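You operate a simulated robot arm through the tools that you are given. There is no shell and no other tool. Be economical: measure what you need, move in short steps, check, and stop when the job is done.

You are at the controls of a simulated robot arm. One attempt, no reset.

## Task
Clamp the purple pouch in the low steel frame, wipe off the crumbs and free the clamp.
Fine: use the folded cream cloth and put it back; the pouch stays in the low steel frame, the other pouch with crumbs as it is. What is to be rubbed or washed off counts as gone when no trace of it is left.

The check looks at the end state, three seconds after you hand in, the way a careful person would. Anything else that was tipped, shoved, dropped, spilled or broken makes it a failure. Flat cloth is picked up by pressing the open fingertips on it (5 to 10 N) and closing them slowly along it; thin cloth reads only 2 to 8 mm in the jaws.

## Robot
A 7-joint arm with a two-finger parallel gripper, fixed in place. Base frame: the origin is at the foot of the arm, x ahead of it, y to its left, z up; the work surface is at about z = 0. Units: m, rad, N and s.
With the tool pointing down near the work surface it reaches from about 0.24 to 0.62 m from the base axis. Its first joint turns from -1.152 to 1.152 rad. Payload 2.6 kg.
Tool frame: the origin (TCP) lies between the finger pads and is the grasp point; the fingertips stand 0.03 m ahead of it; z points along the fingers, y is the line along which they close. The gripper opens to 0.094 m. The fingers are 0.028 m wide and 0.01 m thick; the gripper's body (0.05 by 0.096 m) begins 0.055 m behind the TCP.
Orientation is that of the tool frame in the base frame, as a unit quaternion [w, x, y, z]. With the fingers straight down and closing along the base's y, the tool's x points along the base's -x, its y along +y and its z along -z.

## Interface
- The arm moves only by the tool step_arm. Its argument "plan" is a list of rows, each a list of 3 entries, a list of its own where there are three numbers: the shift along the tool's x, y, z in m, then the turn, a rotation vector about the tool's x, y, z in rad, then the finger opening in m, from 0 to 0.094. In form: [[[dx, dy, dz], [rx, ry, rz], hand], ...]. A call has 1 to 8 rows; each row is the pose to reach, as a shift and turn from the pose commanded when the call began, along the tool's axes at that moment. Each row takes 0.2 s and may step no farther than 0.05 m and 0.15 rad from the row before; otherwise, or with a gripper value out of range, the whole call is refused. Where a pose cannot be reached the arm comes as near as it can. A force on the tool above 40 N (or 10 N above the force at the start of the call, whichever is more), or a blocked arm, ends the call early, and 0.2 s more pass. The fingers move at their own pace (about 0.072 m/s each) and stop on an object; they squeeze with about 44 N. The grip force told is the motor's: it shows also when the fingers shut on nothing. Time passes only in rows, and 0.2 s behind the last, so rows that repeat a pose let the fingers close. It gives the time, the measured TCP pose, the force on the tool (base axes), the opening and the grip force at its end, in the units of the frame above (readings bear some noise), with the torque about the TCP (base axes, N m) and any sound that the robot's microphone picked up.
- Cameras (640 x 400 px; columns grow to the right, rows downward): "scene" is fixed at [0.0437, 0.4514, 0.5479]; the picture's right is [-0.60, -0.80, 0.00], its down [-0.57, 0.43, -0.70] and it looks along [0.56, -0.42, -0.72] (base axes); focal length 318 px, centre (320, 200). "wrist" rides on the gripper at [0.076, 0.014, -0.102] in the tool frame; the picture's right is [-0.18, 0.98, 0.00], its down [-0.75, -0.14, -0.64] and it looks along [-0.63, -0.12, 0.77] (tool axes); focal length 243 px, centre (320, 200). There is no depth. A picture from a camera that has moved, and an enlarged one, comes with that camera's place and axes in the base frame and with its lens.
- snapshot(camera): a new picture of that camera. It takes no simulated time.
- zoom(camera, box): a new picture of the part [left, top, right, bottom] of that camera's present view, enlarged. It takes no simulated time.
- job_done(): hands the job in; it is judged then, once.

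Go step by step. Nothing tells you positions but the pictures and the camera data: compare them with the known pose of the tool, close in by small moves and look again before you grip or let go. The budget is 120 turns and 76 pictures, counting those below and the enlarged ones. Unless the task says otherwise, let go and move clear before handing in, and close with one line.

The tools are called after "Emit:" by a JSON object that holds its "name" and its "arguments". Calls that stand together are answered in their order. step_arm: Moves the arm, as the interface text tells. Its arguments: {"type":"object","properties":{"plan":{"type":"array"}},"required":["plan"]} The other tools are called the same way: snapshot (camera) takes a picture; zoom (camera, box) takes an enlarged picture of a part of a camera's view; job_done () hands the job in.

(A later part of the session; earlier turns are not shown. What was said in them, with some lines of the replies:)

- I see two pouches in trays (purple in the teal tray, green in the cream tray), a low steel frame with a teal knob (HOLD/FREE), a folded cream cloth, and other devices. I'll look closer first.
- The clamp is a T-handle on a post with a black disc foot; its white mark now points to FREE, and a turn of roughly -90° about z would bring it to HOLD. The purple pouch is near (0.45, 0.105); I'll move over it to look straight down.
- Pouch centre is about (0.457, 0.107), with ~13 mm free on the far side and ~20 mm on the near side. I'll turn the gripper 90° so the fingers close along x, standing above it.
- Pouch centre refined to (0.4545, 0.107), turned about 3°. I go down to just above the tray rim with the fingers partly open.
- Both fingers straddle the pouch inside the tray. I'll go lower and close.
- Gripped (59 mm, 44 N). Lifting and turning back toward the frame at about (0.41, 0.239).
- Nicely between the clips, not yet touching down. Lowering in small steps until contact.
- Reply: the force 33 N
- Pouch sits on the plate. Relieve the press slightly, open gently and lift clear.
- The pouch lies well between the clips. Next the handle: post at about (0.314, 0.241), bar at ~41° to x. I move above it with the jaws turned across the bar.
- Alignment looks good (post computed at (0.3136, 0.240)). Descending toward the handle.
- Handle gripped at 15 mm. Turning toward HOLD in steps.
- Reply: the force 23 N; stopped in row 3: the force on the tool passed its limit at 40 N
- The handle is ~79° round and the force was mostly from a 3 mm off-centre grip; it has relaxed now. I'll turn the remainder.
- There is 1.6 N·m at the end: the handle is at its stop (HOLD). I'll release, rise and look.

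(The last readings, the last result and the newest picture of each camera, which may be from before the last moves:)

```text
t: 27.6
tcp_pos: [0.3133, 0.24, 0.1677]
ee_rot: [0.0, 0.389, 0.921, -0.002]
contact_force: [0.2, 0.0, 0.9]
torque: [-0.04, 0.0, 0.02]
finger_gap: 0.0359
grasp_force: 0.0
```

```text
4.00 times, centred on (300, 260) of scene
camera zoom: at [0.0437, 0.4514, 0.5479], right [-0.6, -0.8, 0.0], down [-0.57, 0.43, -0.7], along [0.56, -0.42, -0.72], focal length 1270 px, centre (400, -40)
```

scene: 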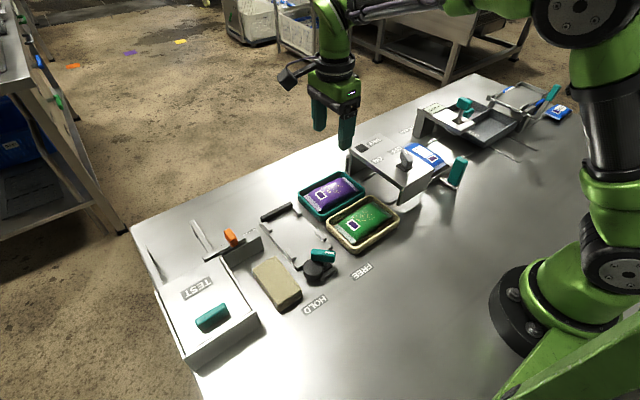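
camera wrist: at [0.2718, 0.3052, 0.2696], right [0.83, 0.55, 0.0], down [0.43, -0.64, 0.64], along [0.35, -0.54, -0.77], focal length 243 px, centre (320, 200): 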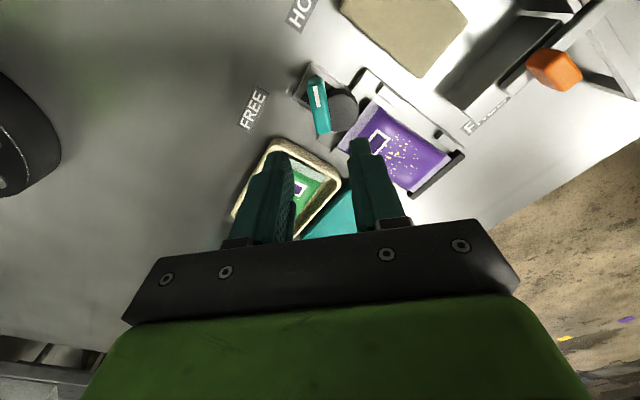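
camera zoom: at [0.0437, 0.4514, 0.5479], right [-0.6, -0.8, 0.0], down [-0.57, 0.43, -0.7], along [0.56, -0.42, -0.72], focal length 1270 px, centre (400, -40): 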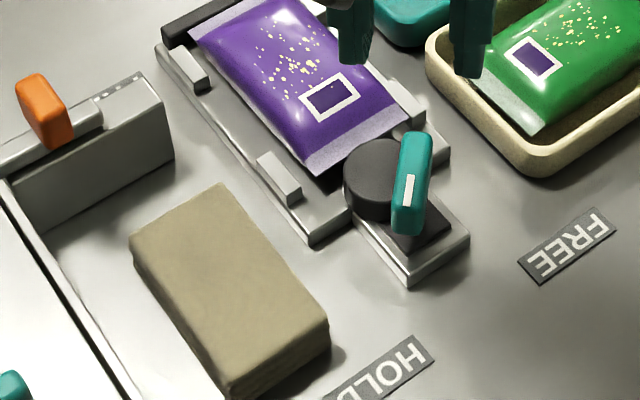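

Emit:
{"name": "zoom", "arguments": {"camera": "wrist", "box": [280, 50, 480, 200]}}

Emit:
{"name": "zoom", "arguments": {"camera": "scene", "box": [310, 230, 370, 280]}}

```text
2.67 times, centred on (380, 125) of wrist
camera zoom: at [0.2718, 0.3052, 0.2696], right [0.83, 0.55, 0.0], down [0.43, -0.64, 0.64], along [0.35, -0.54, -0.77], focal length 647 px, centre (160, 400)
```

zoom: 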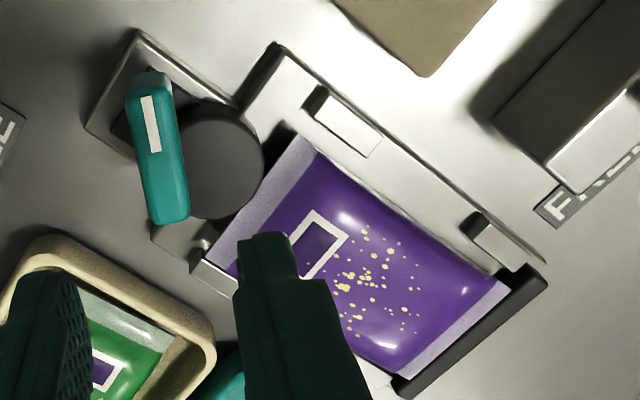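

```text
8.00 times, centred on (340, 255) of scene
camera zoom: at [0.0437, 0.4514, 0.5479], right [-0.6, -0.8, 0.0], down [-0.57, 0.43, -0.7], along [0.56, -0.42, -0.72], focal length 2540 px, centre (160, -240)
```

zoom: 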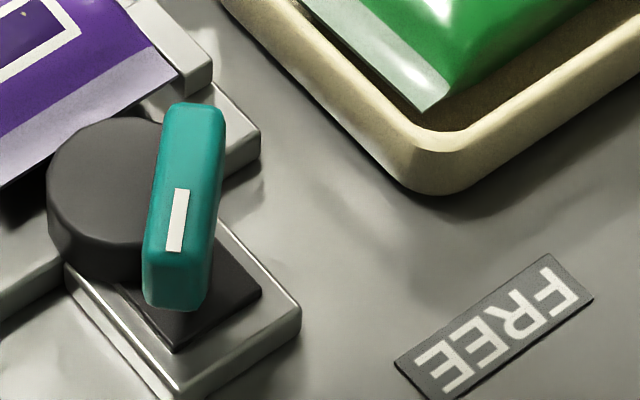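

The cam has pushed the pouch against the black bar and the mark points at HOLD: clamped. Next the cloth, at about (0.333, 0.331), aligned with the axes; I move above it.

Emit:
{"name": "step_arm", "arguments": {"plan": [[[0.018, 0.027, 0], [0, 0, -0.13], 0.05], [[0.036, 0.054, 0], [0, 0, -0.26], 0.06], [[0.0508, 0.0781, 0], [0, 0, -0.39], 0.08], [[0.0508, 0.0781, 0], [0, 0, -0.52], 0.08], [[0.0508, 0.0781, 0.01], [0, 0, -0.65], 0.08], [[0.0508, 0.0781, 0.02], [0, 0, -0.792], 0.08], [[0.0508, 0.0781, 0.02], [0, 0, -0.792], 0.08]]}}

Emit:
{"name": "snapshot", "arguments": {"camera": "wrist"}}

Emit:
{"name": "zoom", "arguments": {"camera": "scene", "box": [220, 210, 340, 330]}}

```text
t: 29.2
tcp_pos: [0.3343, 0.3297, 0.1472]
ee_rot: [0.0, 0.001, 1.0, -0.001]
contact_force: [0.3, 1.3, -0.5]
torque: [-0.03, 0.01, 0.01]
finger_gap: 0.0802
grasp_force: 0.0
```

```text
29 pictures are left
camera wrist: at [0.2591, 0.3457, 0.2488], right [0.19, 0.98, 0.0], down [0.75, -0.14, 0.64], along [0.63, -0.12, -0.77], focal length 243 px, centre (320, 200)
```

wrist: 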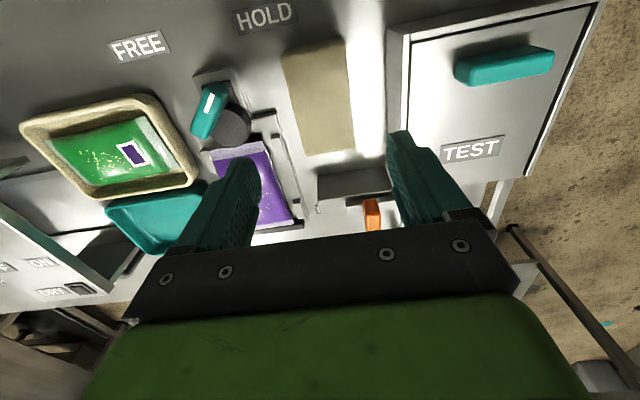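

```text
3.33 times, centred on (280, 270) of scene
camera zoom: at [0.0437, 0.4514, 0.5479], right [-0.6, -0.8, 0.0], down [-0.57, 0.43, -0.7], along [0.56, -0.42, -0.72], focal length 1058 px, centre (453, -33)
```

zoom: 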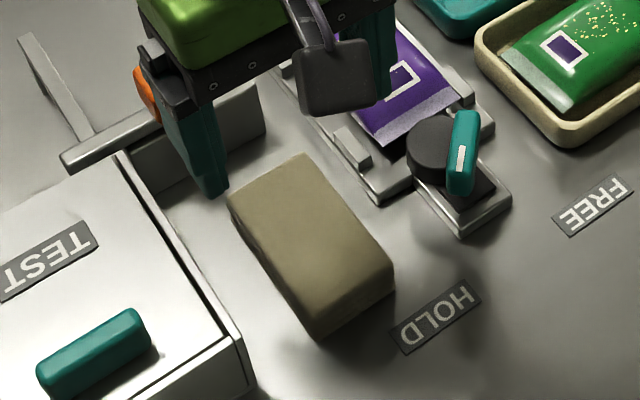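

Emit:
{"name": "step_arm", "arguments": {"plan": [[[-0.002, 0.002, 0.03], [0, 0, 0], 0.072], [[-0.002, 0.002, 0.06], [0, 0, 0], 0.072], [[-0.002, 0.002, 0.085], [0, 0, 0], 0.072], [[-0.002, 0.002, 0.1], [0, 0, 0], 0.072], [[-0.002, 0.002, 0.1], [0, 0, 0], 0.072]]}}

Emit:
{"name": "zoom", "arguments": {"camera": "wrist", "box": [200, 40, 440, 240]}}

Emit:
{"name": "zoom", "arguments": {"camera": "scene", "box": [230, 220, 330, 320]}}

```text
t: 30.4
tcp_pos: [0.3365, 0.332, 0.0488]
ee_rot: [0.0, 0.002, 1.0, -0.002]
contact_force: [-0.1, -1.3, 0.7]
torque: [-0.02, 0.01, 0.04]
finger_gap: 0.0721
grasp_force: 0.1
```

```text
2.00 times, centred on (320, 140) of wrist
camera zoom: at [0.2613, 0.3469, 0.1495], right [0.19, 0.98, 0.0], down [0.75, -0.14, 0.64], along [0.63, -0.12, -0.77], focal length 485 px, centre (320, 320)
```

zoom: 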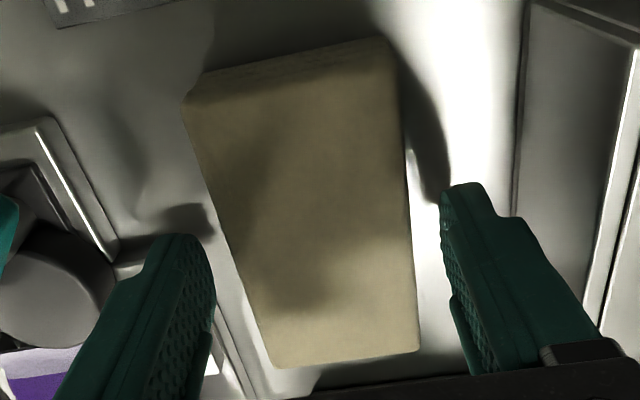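

```text
4.00 times, centred on (280, 270) of scene
camera zoom: at [0.0437, 0.4514, 0.5479], right [-0.6, -0.8, 0.0], down [-0.57, 0.43, -0.7], along [0.56, -0.42, -0.72], focal length 1270 px, centre (480, -80)
```

zoom: 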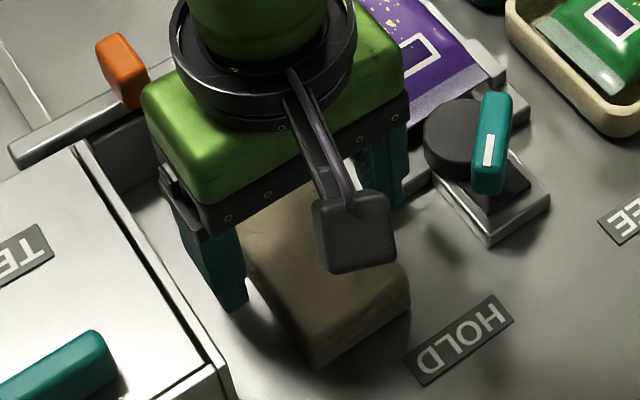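

Fingers straddle the cloth. A little lower and close slowly.

Emit:
{"name": "step_arm", "arguments": {"plan": [[[0, 0, 0.006], [0, 0, 0], 0.07], [[0, 0, 0.006], [0, 0, 0], 0.06], [[0, 0, 0.006], [0, 0, 0], 0.05], [[0, 0, 0.006], [0, 0, 0], 0.04], [[0, 0, 0.006], [0, 0, 0], 0.03], [[0, 0, 0.006], [0, 0, 0], 0.03]]}}

Emit:
{"name": "zoom", "arguments": {"camera": "wrist", "box": [200, 40, 440, 240]}}

```text
t: 31.8
tcp_pos: [0.3361, 0.3308, 0.0406]
ee_rot: [-0.002, 0.003, 1.0, -0.002]
contact_force: [-0.1, 0.8, 0.0]
torque: [0.0, -0.04, 0.0]
finger_gap: 0.0528
grasp_force: 44.5
```

```text
2.00 times, centred on (320, 140) of wrist
camera zoom: at [0.2612, 0.3472, 0.1436], right [0.19, 0.98, 0.0], down [0.75, -0.14, 0.64], along [0.63, -0.12, -0.77], focal length 485 px, centre (320, 320)
```

zoom: 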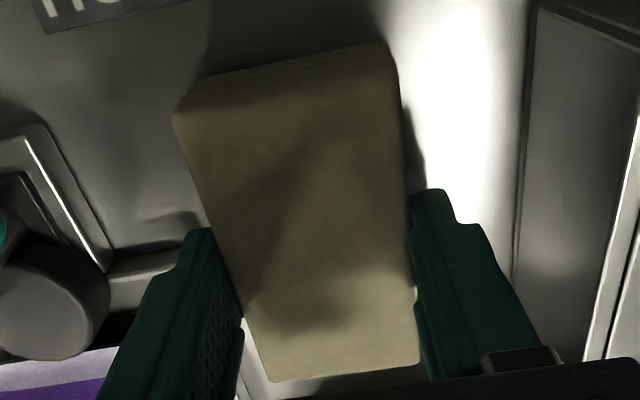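

Cloth held (53 mm). Lifting and carrying it over the pouch.

Emit:
{"name": "step_arm", "arguments": {"plan": [[[0, 0, -0.04], [0, 0, 0], 0.03], [[0, 0, -0.08], [0, 0, 0], 0.03], [[0, 0, -0.1], [0, 0, 0], 0.03], [[-0.03, -0.03, -0.1], [0, 0, 0], 0.03], [[-0.06, -0.06, -0.1], [0, 0, 0], 0.03], [[-0.086, -0.09, -0.1], [0, 0, 0], 0.03], [[-0.086, -0.09, -0.08], [0, 0, 0], 0.03]]}}

Emit:
{"name": "zoom", "arguments": {"camera": "scene", "box": [230, 160, 370, 300]}}

Emit:
{"name": "snapshot", "arguments": {"camera": "wrist"}}

```text
t: 33.4
tcp_pos: [0.4214, 0.2409, 0.1216]
ee_rot: [-0.001, 0.002, 1.0, -0.002]
contact_force: [-0.3, -0.3, 0.2]
torque: [-0.01, 0.01, 0.01]
finger_gap: 0.0521
grasp_force: 44.6
```

```text
2.86 times, centred on (300, 230) of scene
camera zoom: at [0.0437, 0.4514, 0.5479], right [-0.6, -0.8, 0.0], down [-0.57, 0.43, -0.7], along [0.56, -0.42, -0.72], focal length 907 px, centre (377, 114)
```

zoom: 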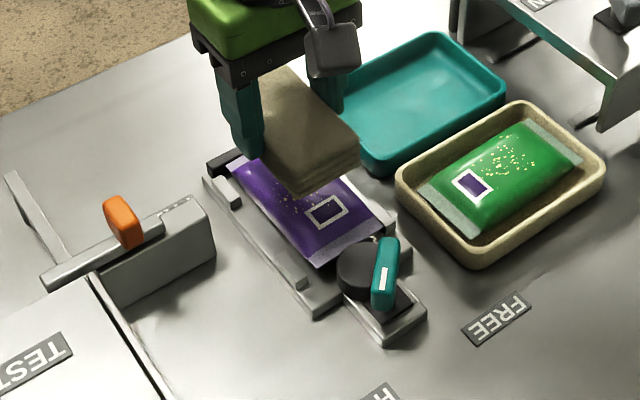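

```text
23 pictures are left
camera wrist: at [0.3468, 0.2562, 0.2239], right [0.19, 0.98, 0.0], down [0.75, -0.14, 0.64], along [0.63, -0.12, -0.77], focal length 243 px, centre (320, 200)
```

wrist: 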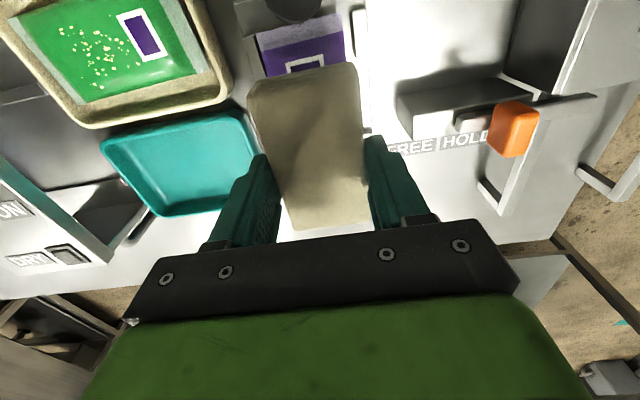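

Emit:
{"name": "step_arm", "arguments": {"plan": [[[0, 0, 0.02], [0, 0, 0], 0.03], [[0, 0, 0.036], [0, 0, 0], 0.03], [[0, 0, 0.038], [0, 0, 0], 0.03]]}}

Emit:
{"name": "zoom", "arguments": {"camera": "scene", "box": [240, 180, 340, 280]}}

```text
t: 34.2
tcp_pos: [0.4202, 0.2401, 0.0826]
ee_rot: [0.0, 0.003, 1.0, -0.002]
contact_force: [0.4, 0.2, -0.5]
torque: [0.01, 0.02, 0.03]
finger_gap: 0.0529
grasp_force: 44.0
```

```text
4.00 times, centred on (290, 230) of scene
camera zoom: at [0.0437, 0.4514, 0.5479], right [-0.6, -0.8, 0.0], down [-0.57, 0.43, -0.7], along [0.56, -0.42, -0.72], focal length 1270 px, centre (440, 80)
```

zoom: 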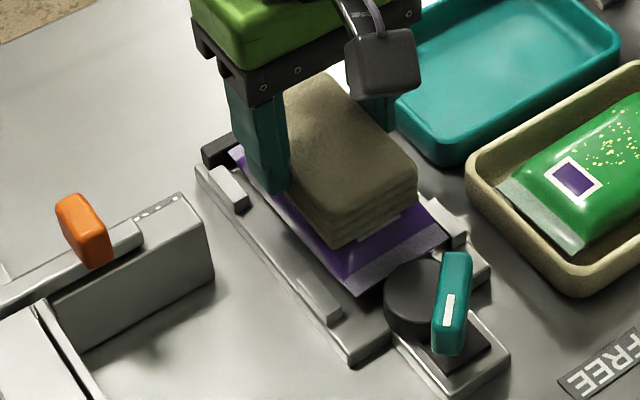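

Emit:
{"name": "step_arm", "arguments": {"plan": [[[0, 0, 0.002], [0, 0, 0], 0.03], [[0, 0, 0.004], [0, 0, 0], 0.03], [[0, 0, 0.005], [0, 0, 0], 0.03]]}}

Emit:
{"name": "step_arm", "arguments": {"plan": [[[0, 0, 0.002], [0, 0, 0], 0.03], [[0, 0, 0.003], [0, 0, 0], 0.03]]}}

```text
t: 35.0
tcp_pos: [0.4218, 0.2392, 0.08]
ee_rot: [-0.001, 0.003, 1.0, 0.0]
contact_force: [-4.5, -3.9, 19.0]
torque: [-0.06, 0.24, 0.0]
finger_gap: 0.0526
grasp_force: 44.3
```

```text
t: 35.4
tcp_pos: [0.4222, 0.2414, 0.0792]
ee_rot: [0.0, 0.004, 1.0, -0.001]
contact_force: [-1.5, -0.7, 6.2]
torque: [-0.03, 0.26, 0.02]
finger_gap: 0.0527
grasp_force: 43.1
stopped in row 2: the force on the tool passed its limit at 42 N (the readings are from after the stop); the commanded pose is now the measured one
```

Contact with about 6 N. Now rubbing strokes across the crumb area.

Emit:
{"name": "step_arm", "arguments": {"plan": [[[0.012, 0, 0.0005], [0, 0, 0], 0.03], [[0.012, 0.012, 0.0005], [0, 0, 0], 0.03], [[-0.01, 0.012, 0.0005], [0, 0, 0], 0.03], [[-0.01, 0, 0.0005], [0, 0, 0], 0.03], [[0.012, 0, 0.0005], [0, 0, 0], 0.03], [[0.012, -0.012, 0.0005], [0, 0, 0], 0.03], [[-0.01, -0.012, 0.0005], [0, 0, 0], 0.03], [[0, 0, 0.0005], [0, 0, 0], 0.03]]}}

Emit:
{"name": "zoom", "arguments": {"camera": "scene", "box": [240, 180, 340, 280]}}

```text
t: 37.2
tcp_pos: [0.4248, 0.239, 0.0799]
ee_rot: [0.004, 0.004, 1.0, -0.002]
contact_force: [5.4, -6.9, 20.4]
torque: [-0.14, 0.36, 0.19]
finger_gap: 0.0523
grasp_force: 43.5
```

```text
4.00 times, centred on (290, 230) of scene
camera zoom: at [0.0436, 0.4513, 0.548], right [-0.6, -0.8, 0.0], down [-0.57, 0.43, -0.7], along [0.56, -0.42, -0.72], focal length 1270 px, centre (440, 80)
```

zoom: 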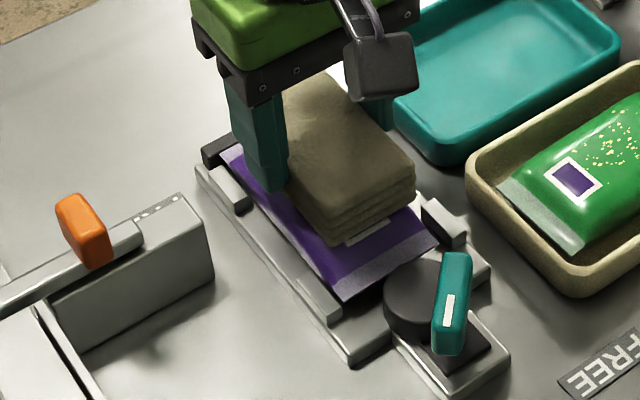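

Emit:
{"name": "step_arm", "arguments": {"plan": [[[0.012, 0, 0], [0, 0, 0], 0.03], [[-0.008, 0.004, 0], [0, 0, 0], 0.03], [[0.012, 0.008, 0], [0, 0, 0], 0.03], [[-0.008, 0.008, 0], [0, 0, 0], 0.03], [[0.012, -0.006, 0], [0, 0, 0], 0.03], [[-0.008, -0.01, 0], [0, 0, 0], 0.03], [[0.01, -0.008, 0], [0, 0, 0], 0.03], [[0, 0, 0], [0, 0, 0], 0.03]]}}

Emit:
{"name": "step_arm", "arguments": {"plan": [[[0, 0, -0.02], [0, 0, 0], 0.03], [[0, 0, -0.06], [0, 0, 0], 0.03], [[-0.05, 0, -0.09], [0, 0, 0], 0.03], [[-0.085, 0, -0.12], [0, 0, 0], 0.03], [[-0.085, 0, -0.12], [0, 0, 0], 0.03]]}}

Emit:
{"name": "zoom", "arguments": {"camera": "scene", "box": [250, 190, 350, 290]}}

Emit:
{"name": "zoom", "arguments": {"camera": "wrist", "box": [240, 0, 400, 100]}}

```text
t: 39.0
tcp_pos: [0.4219, 0.241, 0.0789]
ee_rot: [0.001, 0.003, 1.0, -0.002]
contact_force: [-2.5, -2.5, 9.4]
torque: [-0.04, 0.01, -0.04]
finger_gap: 0.0527
grasp_force: 43.9
```

```text
refused: row 3 steps farther than a row can; nothing moved
```

```text
4.00 times, centred on (300, 240) of scene
camera zoom: at [0.0436, 0.4514, 0.5479], right [-0.6, -0.8, 0.0], down [-0.57, 0.43, -0.7], along [0.56, -0.42, -0.72], focal length 1270 px, centre (400, 40)
```

zoom: 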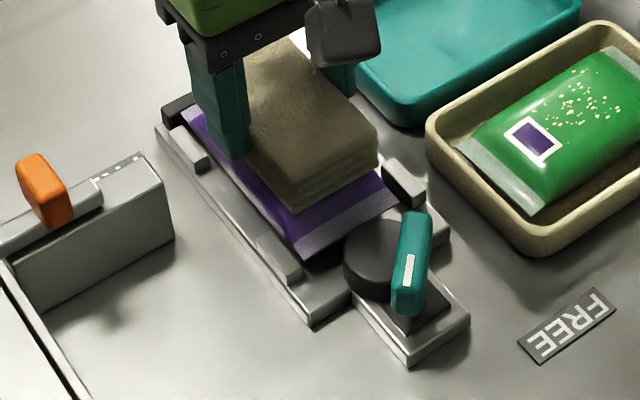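

```text
4.00 times, centred on (320, 50) of wrist
camera zoom: at [0.3458, 0.2564, 0.1817], right [0.19, 0.98, 0.0], down [0.75, -0.15, 0.64], along [0.63, -0.13, -0.77], focal length 970 px, centre (320, 800)
```

zoom: 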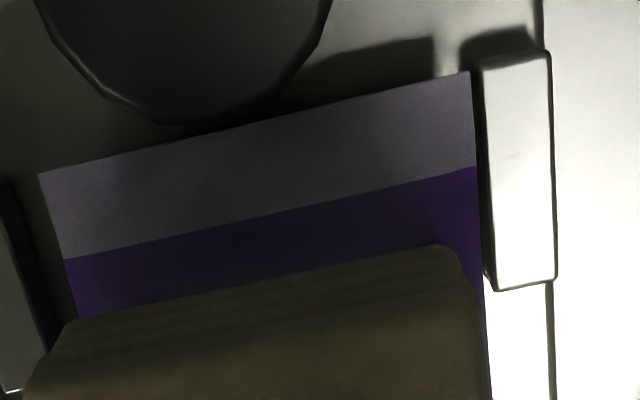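

Emit:
{"name": "step_arm", "arguments": {"plan": [[[0, 0, -0.02], [0, 0, 0], 0.03], [[0, 0, -0.06], [0, 0, 0], 0.03], [[-0.03, 0, -0.09], [0, 0, 0], 0.03], [[-0.06, 0, -0.11], [0, 0, 0], 0.03], [[-0.085, 0, -0.11], [0, 0, 0], 0.03], [[-0.085, 0, -0.11], [0, 0, 0], 0.03]]}}

Emit:
{"name": "zoom", "arguments": {"camera": "scene", "box": [260, 200, 340, 280]}}

Emit:
{"name": "snapshot", "arguments": {"camera": "wrist"}}

```text
t: 40.4
tcp_pos: [0.5076, 0.2422, 0.1887]
ee_rot: [0.001, 0.004, 1.0, 0.0]
contact_force: [-0.1, 0.3, -1.1]
torque: [-0.03, 0.0, 0.01]
finger_gap: 0.0526
grasp_force: 43.8
```

```text
5.00 times, centred on (300, 240) of scene
camera zoom: at [0.0437, 0.4514, 0.5479], right [-0.6, -0.8, 0.0], down [-0.57, 0.43, -0.7], along [0.56, -0.42, -0.72], focal length 1588 px, centre (420, 0)
```

zoom: 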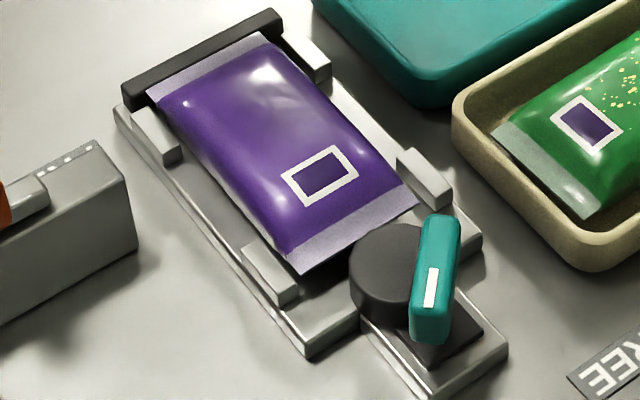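

```text
17 pictures are left
camera wrist: at [0.4322, 0.2574, 0.291], right [0.19, 0.98, 0.0], down [0.75, -0.15, 0.64], along [0.63, -0.12, -0.77], focal length 243 px, centre (320, 200)
```

wrist: 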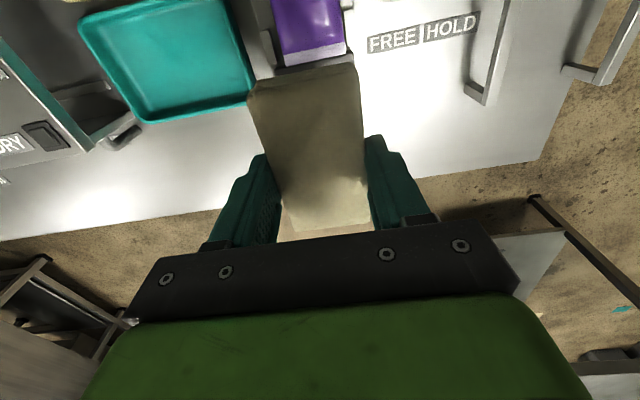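

Emit:
{"name": "zoom", "arguments": {"camera": "scene", "box": [275, 204, 325, 254]}}

```text
8.00 times, centred on (300, 229) of scene
camera zoom: at [0.0437, 0.4514, 0.5479], right [-0.6, -0.8, 0.0], down [-0.57, 0.43, -0.7], along [0.56, -0.42, -0.72], focal length 2540 px, centre (480, -32)
```

zoom: 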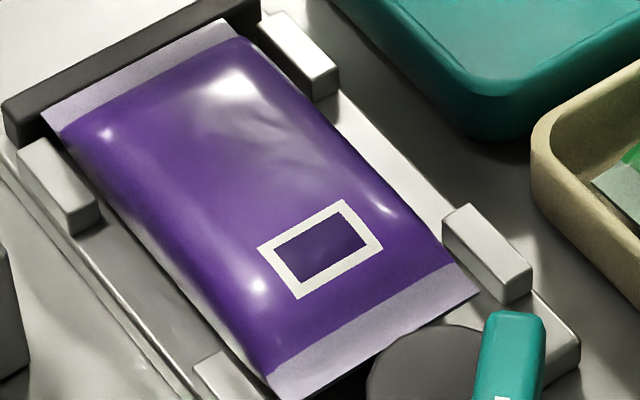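

The pouch is clean. Returning the cloth to its place at (0.336, 0.331).

Emit:
{"name": "step_arm", "arguments": {"plan": [[[0.04, 0.02, 0], [0, 0, 0], 0.03], [[0.08, 0.045, 0], [0, 0, 0], 0.03], [[0.12, 0.065, 0], [0, 0, 0], 0.03], [[0.155, 0.085, 0], [0, 0, 0], 0.03], [[0.1705, 0.0895, 0.03], [0, 0, 0], 0.03], [[0.1705, 0.0895, 0.07], [0, 0, 0], 0.03], [[0.1705, 0.0895, 0.1], [0, 0, 0], 0.03], [[0.1705, 0.0895, 0.1], [0, 0, 0], 0.03]]}}

Emit:
{"name": "zoom", "arguments": {"camera": "scene", "box": [220, 210, 340, 330]}}

```text
t: 42.2
tcp_pos: [0.3387, 0.3311, 0.0884]
ee_rot: [0.001, 0.003, 1.0, 0.0]
contact_force: [-0.1, 0.7, -0.7]
torque: [-0.04, -0.01, 0.0]
finger_gap: 0.053
grasp_force: 43.9
```

```text
3.33 times, centred on (280, 270) of scene
camera zoom: at [0.0437, 0.4514, 0.5479], right [-0.6, -0.8, 0.0], down [-0.57, 0.43, -0.7], along [0.56, -0.42, -0.72], focal length 1058 px, centre (453, -33)
```

zoom: 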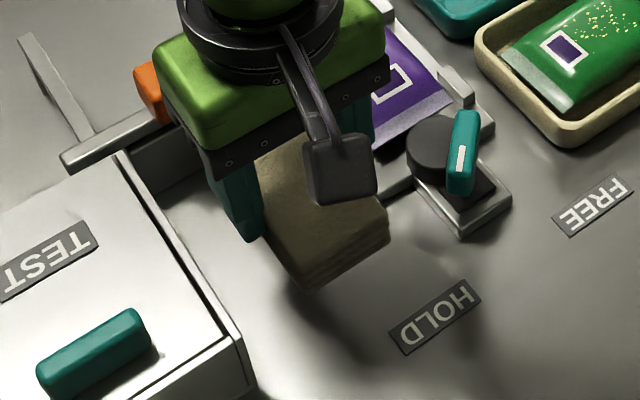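

Emit:
{"name": "step_arm", "arguments": {"plan": [[[0.0015, 0, 0.025], [0, 0, 0], 0.03], [[0.0015, 0, 0.04], [0, 0, 0], 0.03], [[0.0015, 0, 0.0445], [0, 0, 0], 0.03], [[0.0015, 0, 0.0455], [0, 0, 0], 0.03]]}}

```text
t: 43.2
tcp_pos: [0.3385, 0.3307, 0.0428]
ee_rot: [0.001, 0.003, 1.0, -0.001]
contact_force: [0.8, -0.5, -0.9]
torque: [0.03, 0.02, -0.03]
finger_gap: 0.0526
grasp_force: 43.9
```

Emit:
{"name": "step_arm", "arguments": {"plan": [[[0.0015, 0, 0.001], [0, 0, 0], 0.03], [[0.0015, 0, 0.002], [0, 0, 0], 0.03]]}}

```text
t: 43.8
tcp_pos: [0.336, 0.3301, 0.0409]
ee_rot: [0.001, 0.003, 1.0, -0.001]
contact_force: [-0.6, -0.5, -0.7]
torque: [0.01, 0.0, -0.02]
finger_gap: 0.0526
grasp_force: 43.7
```

Emit:
{"name": "step_arm", "arguments": {"plan": [[[0, 0.001, 0.001], [0, 0, 0], 0.03], [[0, 0.001, 0.002], [0, 0, 0], 0.03], [[0, 0.001, 0.003], [0, 0, 0], 0.03]]}}

Emit:
{"name": "zoom", "arguments": {"camera": "scene", "box": [240, 230, 320, 310]}}

```text
t: 44.7
tcp_pos: [0.336, 0.3316, 0.0412]
ee_rot: [0.002, 0.004, 1.0, 0.0]
contact_force: [-1.3, -1.9, 5.9]
torque: [-0.02, 0.05, 0.03]
finger_gap: 0.0526
grasp_force: 44.1
stopped in row 3: the force on the tool passed its limit at 42 N (the readings are from after the stop); the commanded pose is now the measured one
```

```text
5.00 times, centred on (280, 270) of scene
camera zoom: at [0.0436, 0.4514, 0.5479], right [-0.6, -0.8, 0.0], down [-0.57, 0.43, -0.7], along [0.56, -0.42, -0.72], focal length 1588 px, centre (520, -150)
```

zoom: 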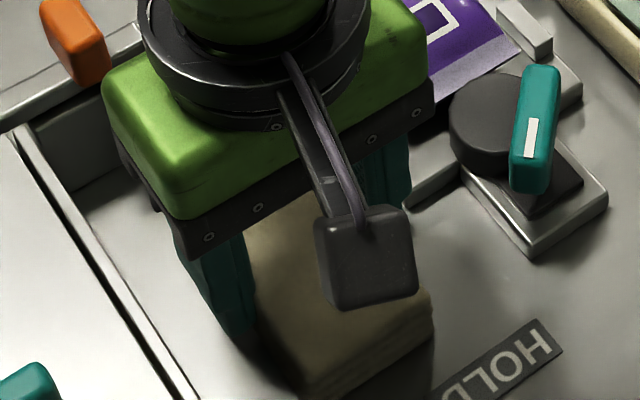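

Cloth is on the table. Release, rise, and look.

Emit:
{"name": "step_arm", "arguments": {"plan": [[[0, 0, 0], [0, 0, 0], 0.06], [[0, 0, 0], [0, 0, 0], 0.07], [[0, 0, 0], [0, 0, 0], 0.07], [[0, 0, -0.03], [0, 0, 0], 0.07], [[0, 0, -0.07], [0, 0, 0], 0.07], [[0, 0, -0.11], [0, 0, 0], 0.07], [[0, 0, -0.125], [0, 0, 0], 0.07]]}}

Emit:
{"name": "snapshot", "arguments": {"camera": "wrist"}}

```text
t: 46.3
tcp_pos: [0.3355, 0.3316, 0.1661]
ee_rot: [0.002, 0.005, 1.0, 0.0]
contact_force: [0.9, 0.1, -0.5]
torque: [-0.05, -0.03, 0.03]
finger_gap: 0.0699
grasp_force: 0.0
```

```text
13 pictures are left
camera wrist: at [0.2598, 0.3461, 0.2687], right [0.19, 0.98, 0.0], down [0.75, -0.15, 0.64], along [0.63, -0.12, -0.76], focal length 243 px, centre (320, 200)
```

wrist: 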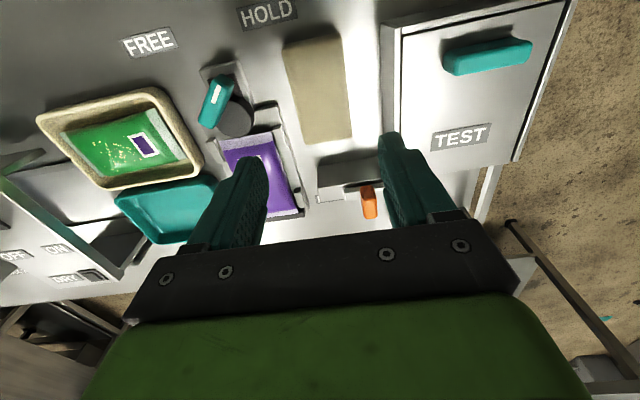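

Cloth is back in place. Now over the handle (pivot about (0.3117, 0.2397)) with the jaws turned across it to free the clamp.

Emit:
{"name": "step_arm", "arguments": {"plan": [[[0.008, -0.03, 0], [0, 0, 0.13], 0.06], [[0.016, -0.06, 0], [0, 0, 0.27], 0.05], [[0.0238, -0.092, 0], [0, 0, 0.41], 0.036], [[0.0238, -0.092, 0.02], [0, 0, 0.55], 0.036], [[0.0238, -0.092, 0.04], [0, 0, 0.69], 0.036], [[0.0238, -0.092, 0.06], [0, 0, 0.82], 0.036], [[0.0238, -0.092, 0.075], [0, 0, 0.82], 0.036], [[0.0238, -0.092, 0.075], [0, 0, 0.82], 0.036]]}}

Emit:
{"name": "zoom", "arguments": {"camera": "wrist", "box": [240, 60, 400, 220]}}

```text
t: 48.1
tcp_pos: [0.3105, 0.2395, 0.0882]
ee_rot: [0.001, 0.403, 0.915, 0.0]
contact_force: [-0.1, -0.3, 0.3]
torque: [-0.05, 0.01, -0.01]
finger_gap: 0.036
grasp_force: 0.0
```

```text
2.50 times, centred on (320, 140) of wrist
camera zoom: at [0.2699, 0.3055, 0.1903], right [0.85, 0.53, 0.0], down [0.4, -0.65, 0.64], along [0.34, -0.55, -0.77], focal length 606 px, centre (320, 350)
```

zoom: 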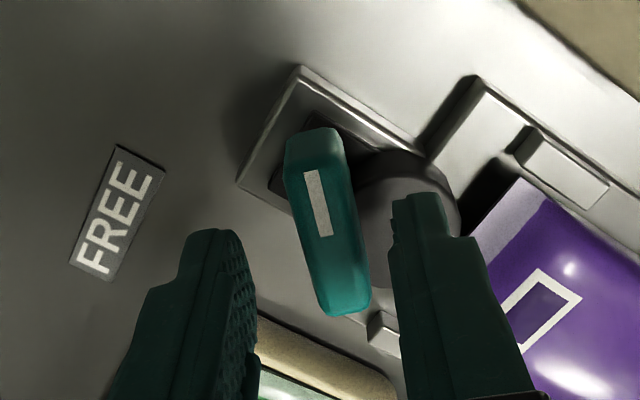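

Emit:
{"name": "step_arm", "arguments": {"plan": [[[0.001, 0.002, 0.01], [0, 0, 0], 0.036], [[0.001, 0.002, 0.021], [0, 0, 0], 0.036], [[0.001, 0.002, 0.021], [0, 0, 0], 0.036], [[0.001, 0.002, 0.021], [0, 0, 0], 0.026], [[0.001, 0.002, 0.021], [0, 0, 0], 0.016], [[0.001, 0.002, 0.021], [0, 0, 0], 0.005], [[0.001, 0.002, 0.021], [0, 0, 0], 0.004]]}}

Emit:
{"name": "zoom", "arguments": {"camera": "wrist", "box": [240, 60, 400, 220]}}

```text
t: 49.7
tcp_pos: [0.3109, 0.2424, 0.0676]
ee_rot: [0.001, 0.401, 0.916, 0.0]
contact_force: [-6.5, -5.8, 1.6]
torque: [0.01, 0.2, 1.19]
finger_gap: 0.0153
grasp_force: 45.2
```

```text
2.50 times, centred on (320, 140) of wrist
camera zoom: at [0.2704, 0.3085, 0.1696], right [0.85, 0.53, 0.0], down [0.41, -0.65, 0.64], along [0.34, -0.55, -0.77], focal length 606 px, centre (320, 350)
```

zoom: 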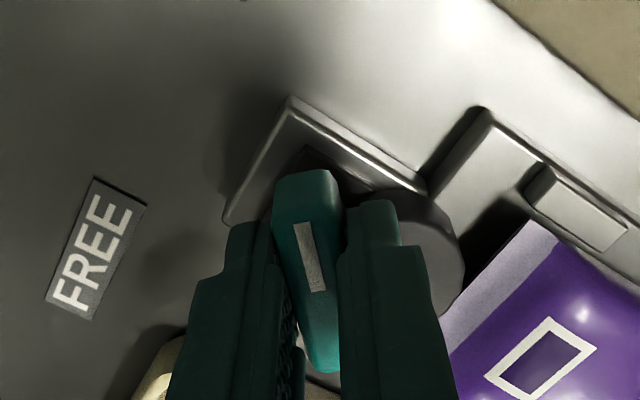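

Gripped; easing the small side load and turning back to FREE.

Emit:
{"name": "step_arm", "arguments": {"plan": [[[0, -0.001, 0], [0, 0, -0.1], 0.004], [[0, -0.001, 0], [0, 0, -0.22], 0.004], [[0, -0.001, 0], [0, 0, -0.34], 0.004], [[0, -0.001, 0], [0, 0, -0.46], 0.004], [[0, -0.001, 0], [0, 0, -0.58], 0.004]]}}

```text
t: 50.9
tcp_pos: [0.3103, 0.2414, 0.0671]
ee_rot: [0.001, 0.123, 0.992, -0.001]
contact_force: [1.1, 3.4, -30.4]
torque: [0.11, -0.65, 0.0]
finger_gap: 0.0146
grasp_force: 44.7
```

Emit:
{"name": "zoom", "arguments": {"camera": "scene", "box": [270, 210, 350, 290]}}

```text
5.00 times, centred on (310, 250) of scene
camera zoom: at [0.0438, 0.4515, 0.5478], right [-0.6, -0.8, 0.0], down [-0.57, 0.43, -0.7], along [0.56, -0.42, -0.72], focal length 1588 px, centre (370, -50)
```

zoom: 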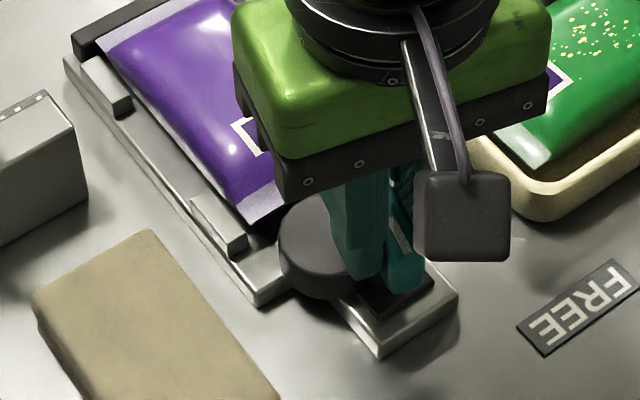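

The disc is swinging back off the pouch; I'll relieve the vertical load and continue.

Emit:
{"name": "step_arm", "arguments": {"plan": [[[0, 0, 0.001], [0, 0, 0], 0.004], [[0, 0, 0.001], [0, 0, -0.1], 0.004]]}}

```text
t: 51.5
tcp_pos: [0.3105, 0.2411, 0.0674]
ee_rot: [-0.001, 0.075, 0.997, -0.002]
contact_force: [-8.8, -7.2, -15.8]
torque: [-0.04, -0.94, -0.02]
finger_gap: 0.0148
grasp_force: 45.2
```

Emit:
{"name": "step_arm", "arguments": {"plan": [[[0, 0.0005, 0.001], [0, 0, -0.12], 0.004], [[0, 0.0005, 0.001], [0, 0, -0.24], 0.004], [[0, 0.0005, 0.001], [0, 0, -0.36], 0.004], [[0, 0.0005, 0.001], [0, 0, -0.48], 0.004]]}}

```text
t: 52.6
tcp_pos: [0.3112, 0.2396, 0.0666]
ee_rot: [-0.001, -0.162, 0.987, -0.002]
contact_force: [-2.7, -1.8, 1.1]
torque: [0.58, -0.52, -0.02]
finger_gap: 0.0148
grasp_force: 45.2
stopped in row 4: the force on the tool passed its limit at 40 N (the readings are from after the stop); the commanded pose is now the measured one
```

Emit:
{"name": "step_arm", "arguments": {"plan": [[[0, 0, 0], [0, 0, -0.1], 0.004], [[0, 0, 0], [0, 0, -0.2], 0.004], [[0, 0, 0], [0, 0, -0.3], 0.004]]}}

Emit:
{"name": "zoom", "arguments": {"camera": "scene", "box": [270, 210, 350, 290]}}

```text
t: 53.5
tcp_pos: [0.3114, 0.2397, 0.0667]
ee_rot: [-0.002, -0.309, 0.951, -0.002]
contact_force: [-7.3, -14.2, 17.6]
torque: [0.6, -0.38, -0.03]
finger_gap: 0.0148
grasp_force: 45.8
```

```text
5.00 times, centred on (310, 250) of scene
camera zoom: at [0.0436, 0.4514, 0.548], right [-0.6, -0.8, 0.0], down [-0.57, 0.43, -0.7], along [0.56, -0.42, -0.72], focal length 1588 px, centre (370, -50)
```

zoom: 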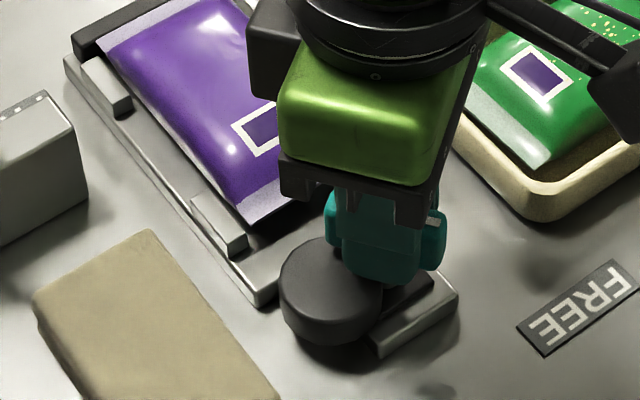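

Nearly there (yaw −0.63 of −0.71); turning the last bit against the stop.

Emit:
{"name": "step_arm", "arguments": {"plan": [[[0, 0, 0], [0, 0, -0.05], 0.004], [[0, 0, 0], [0, 0, -0.09], 0.004], [[0, 0, 0], [0, 0, -0.12], 0.004]]}}

```text
t: 54.2
tcp_pos: [0.311, 0.2389, 0.0675]
ee_rot: [-0.001, -0.364, 0.931, -0.001]
contact_force: [6.1, -10.2, 8.9]
torque: [-0.87, 1.18, -0.01]
finger_gap: 0.0148
grasp_force: 45.4
```

Emit:
{"name": "step_arm", "arguments": {"plan": [[[0, 0, 0], [0, 0, -0.04], 0.004], [[0, 0, 0], [0, 0, -0.06], 0.004]]}}

```text
t: 54.9
tcp_pos: [0.311, 0.2371, 0.0665]
ee_rot: [-0.002, -0.391, 0.92, -0.002]
contact_force: [3.8, -16.4, 8.4]
torque: [0.48, -0.37, -1.03]
finger_gap: 0.0149
grasp_force: 45.1
```

At the FREE stop (−1 N·m). Release and rise, then check.

Emit:
{"name": "step_arm", "arguments": {"plan": [[[0, 0, 0], [0, 0, 0.05], 0.004], [[0, 0, 0], [0, 0, 0.05], 0.036], [[0, 0, 0], [0, 0, 0.05], 0.04], [[0, 0, -0.03], [0, 0, 0.05], 0.04], [[0, 0, -0.07], [0, 0, 0.05], 0.04], [[0, 0, -0.11], [0, 0, 0.05], 0.04], [[0, 0, -0.14], [0, 0, 0.05], 0.04]]}}

Emit:
{"name": "snapshot", "arguments": {"camera": "scene"}}

Emit:
{"name": "zoom", "arguments": {"camera": "scene", "box": [240, 190, 360, 310]}}

```text
t: 56.5
tcp_pos: [0.3115, 0.2392, 0.208]
ee_rot: [-0.003, -0.369, 0.929, -0.002]
contact_force: [-0.8, 0.3, -0.8]
torque: [0.02, 0.04, 0.0]
finger_gap: 0.0403
grasp_force: 0.1
```

```text
8 pictures are left
```

scene: 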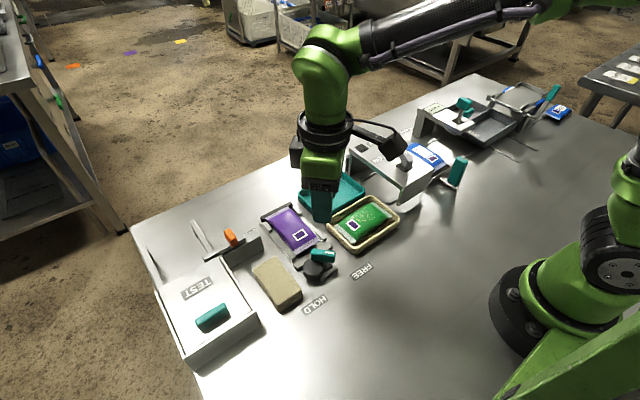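

```text
3.33 times, centred on (300, 250) of scene
camera zoom: at [0.0437, 0.4514, 0.5479], right [-0.6, -0.8, 0.0], down [-0.57, 0.43, -0.7], along [0.56, -0.42, -0.72], focal length 1058 px, centre (387, 33)
```

zoom: 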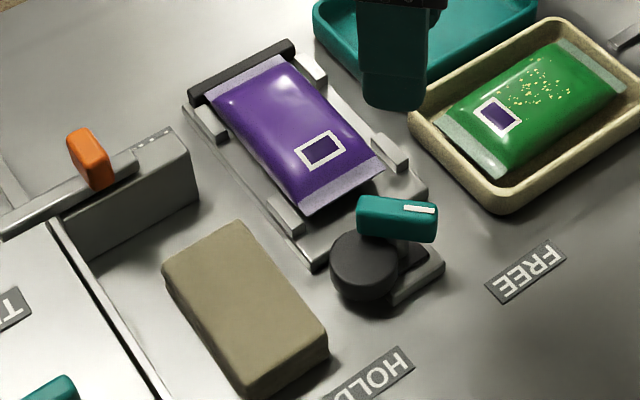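

The clamp is back at FREE, the purple pouch is clean and lies in the frame, the cloth is back, and the green pouch still has its crumbs. The gripper is clear, so I'm handing in.

Emit:
{"name": "job_done", "arguments": {}}

```text
The job is handed in.
```

I clamped the purple pouch in the low steel frame, wiped it until the pictures showed no crumbs, and turned the clamp back to FREE. The pouch is still in the frame, the cream cloth is back in its place, and the green pouch still has its crumbs.
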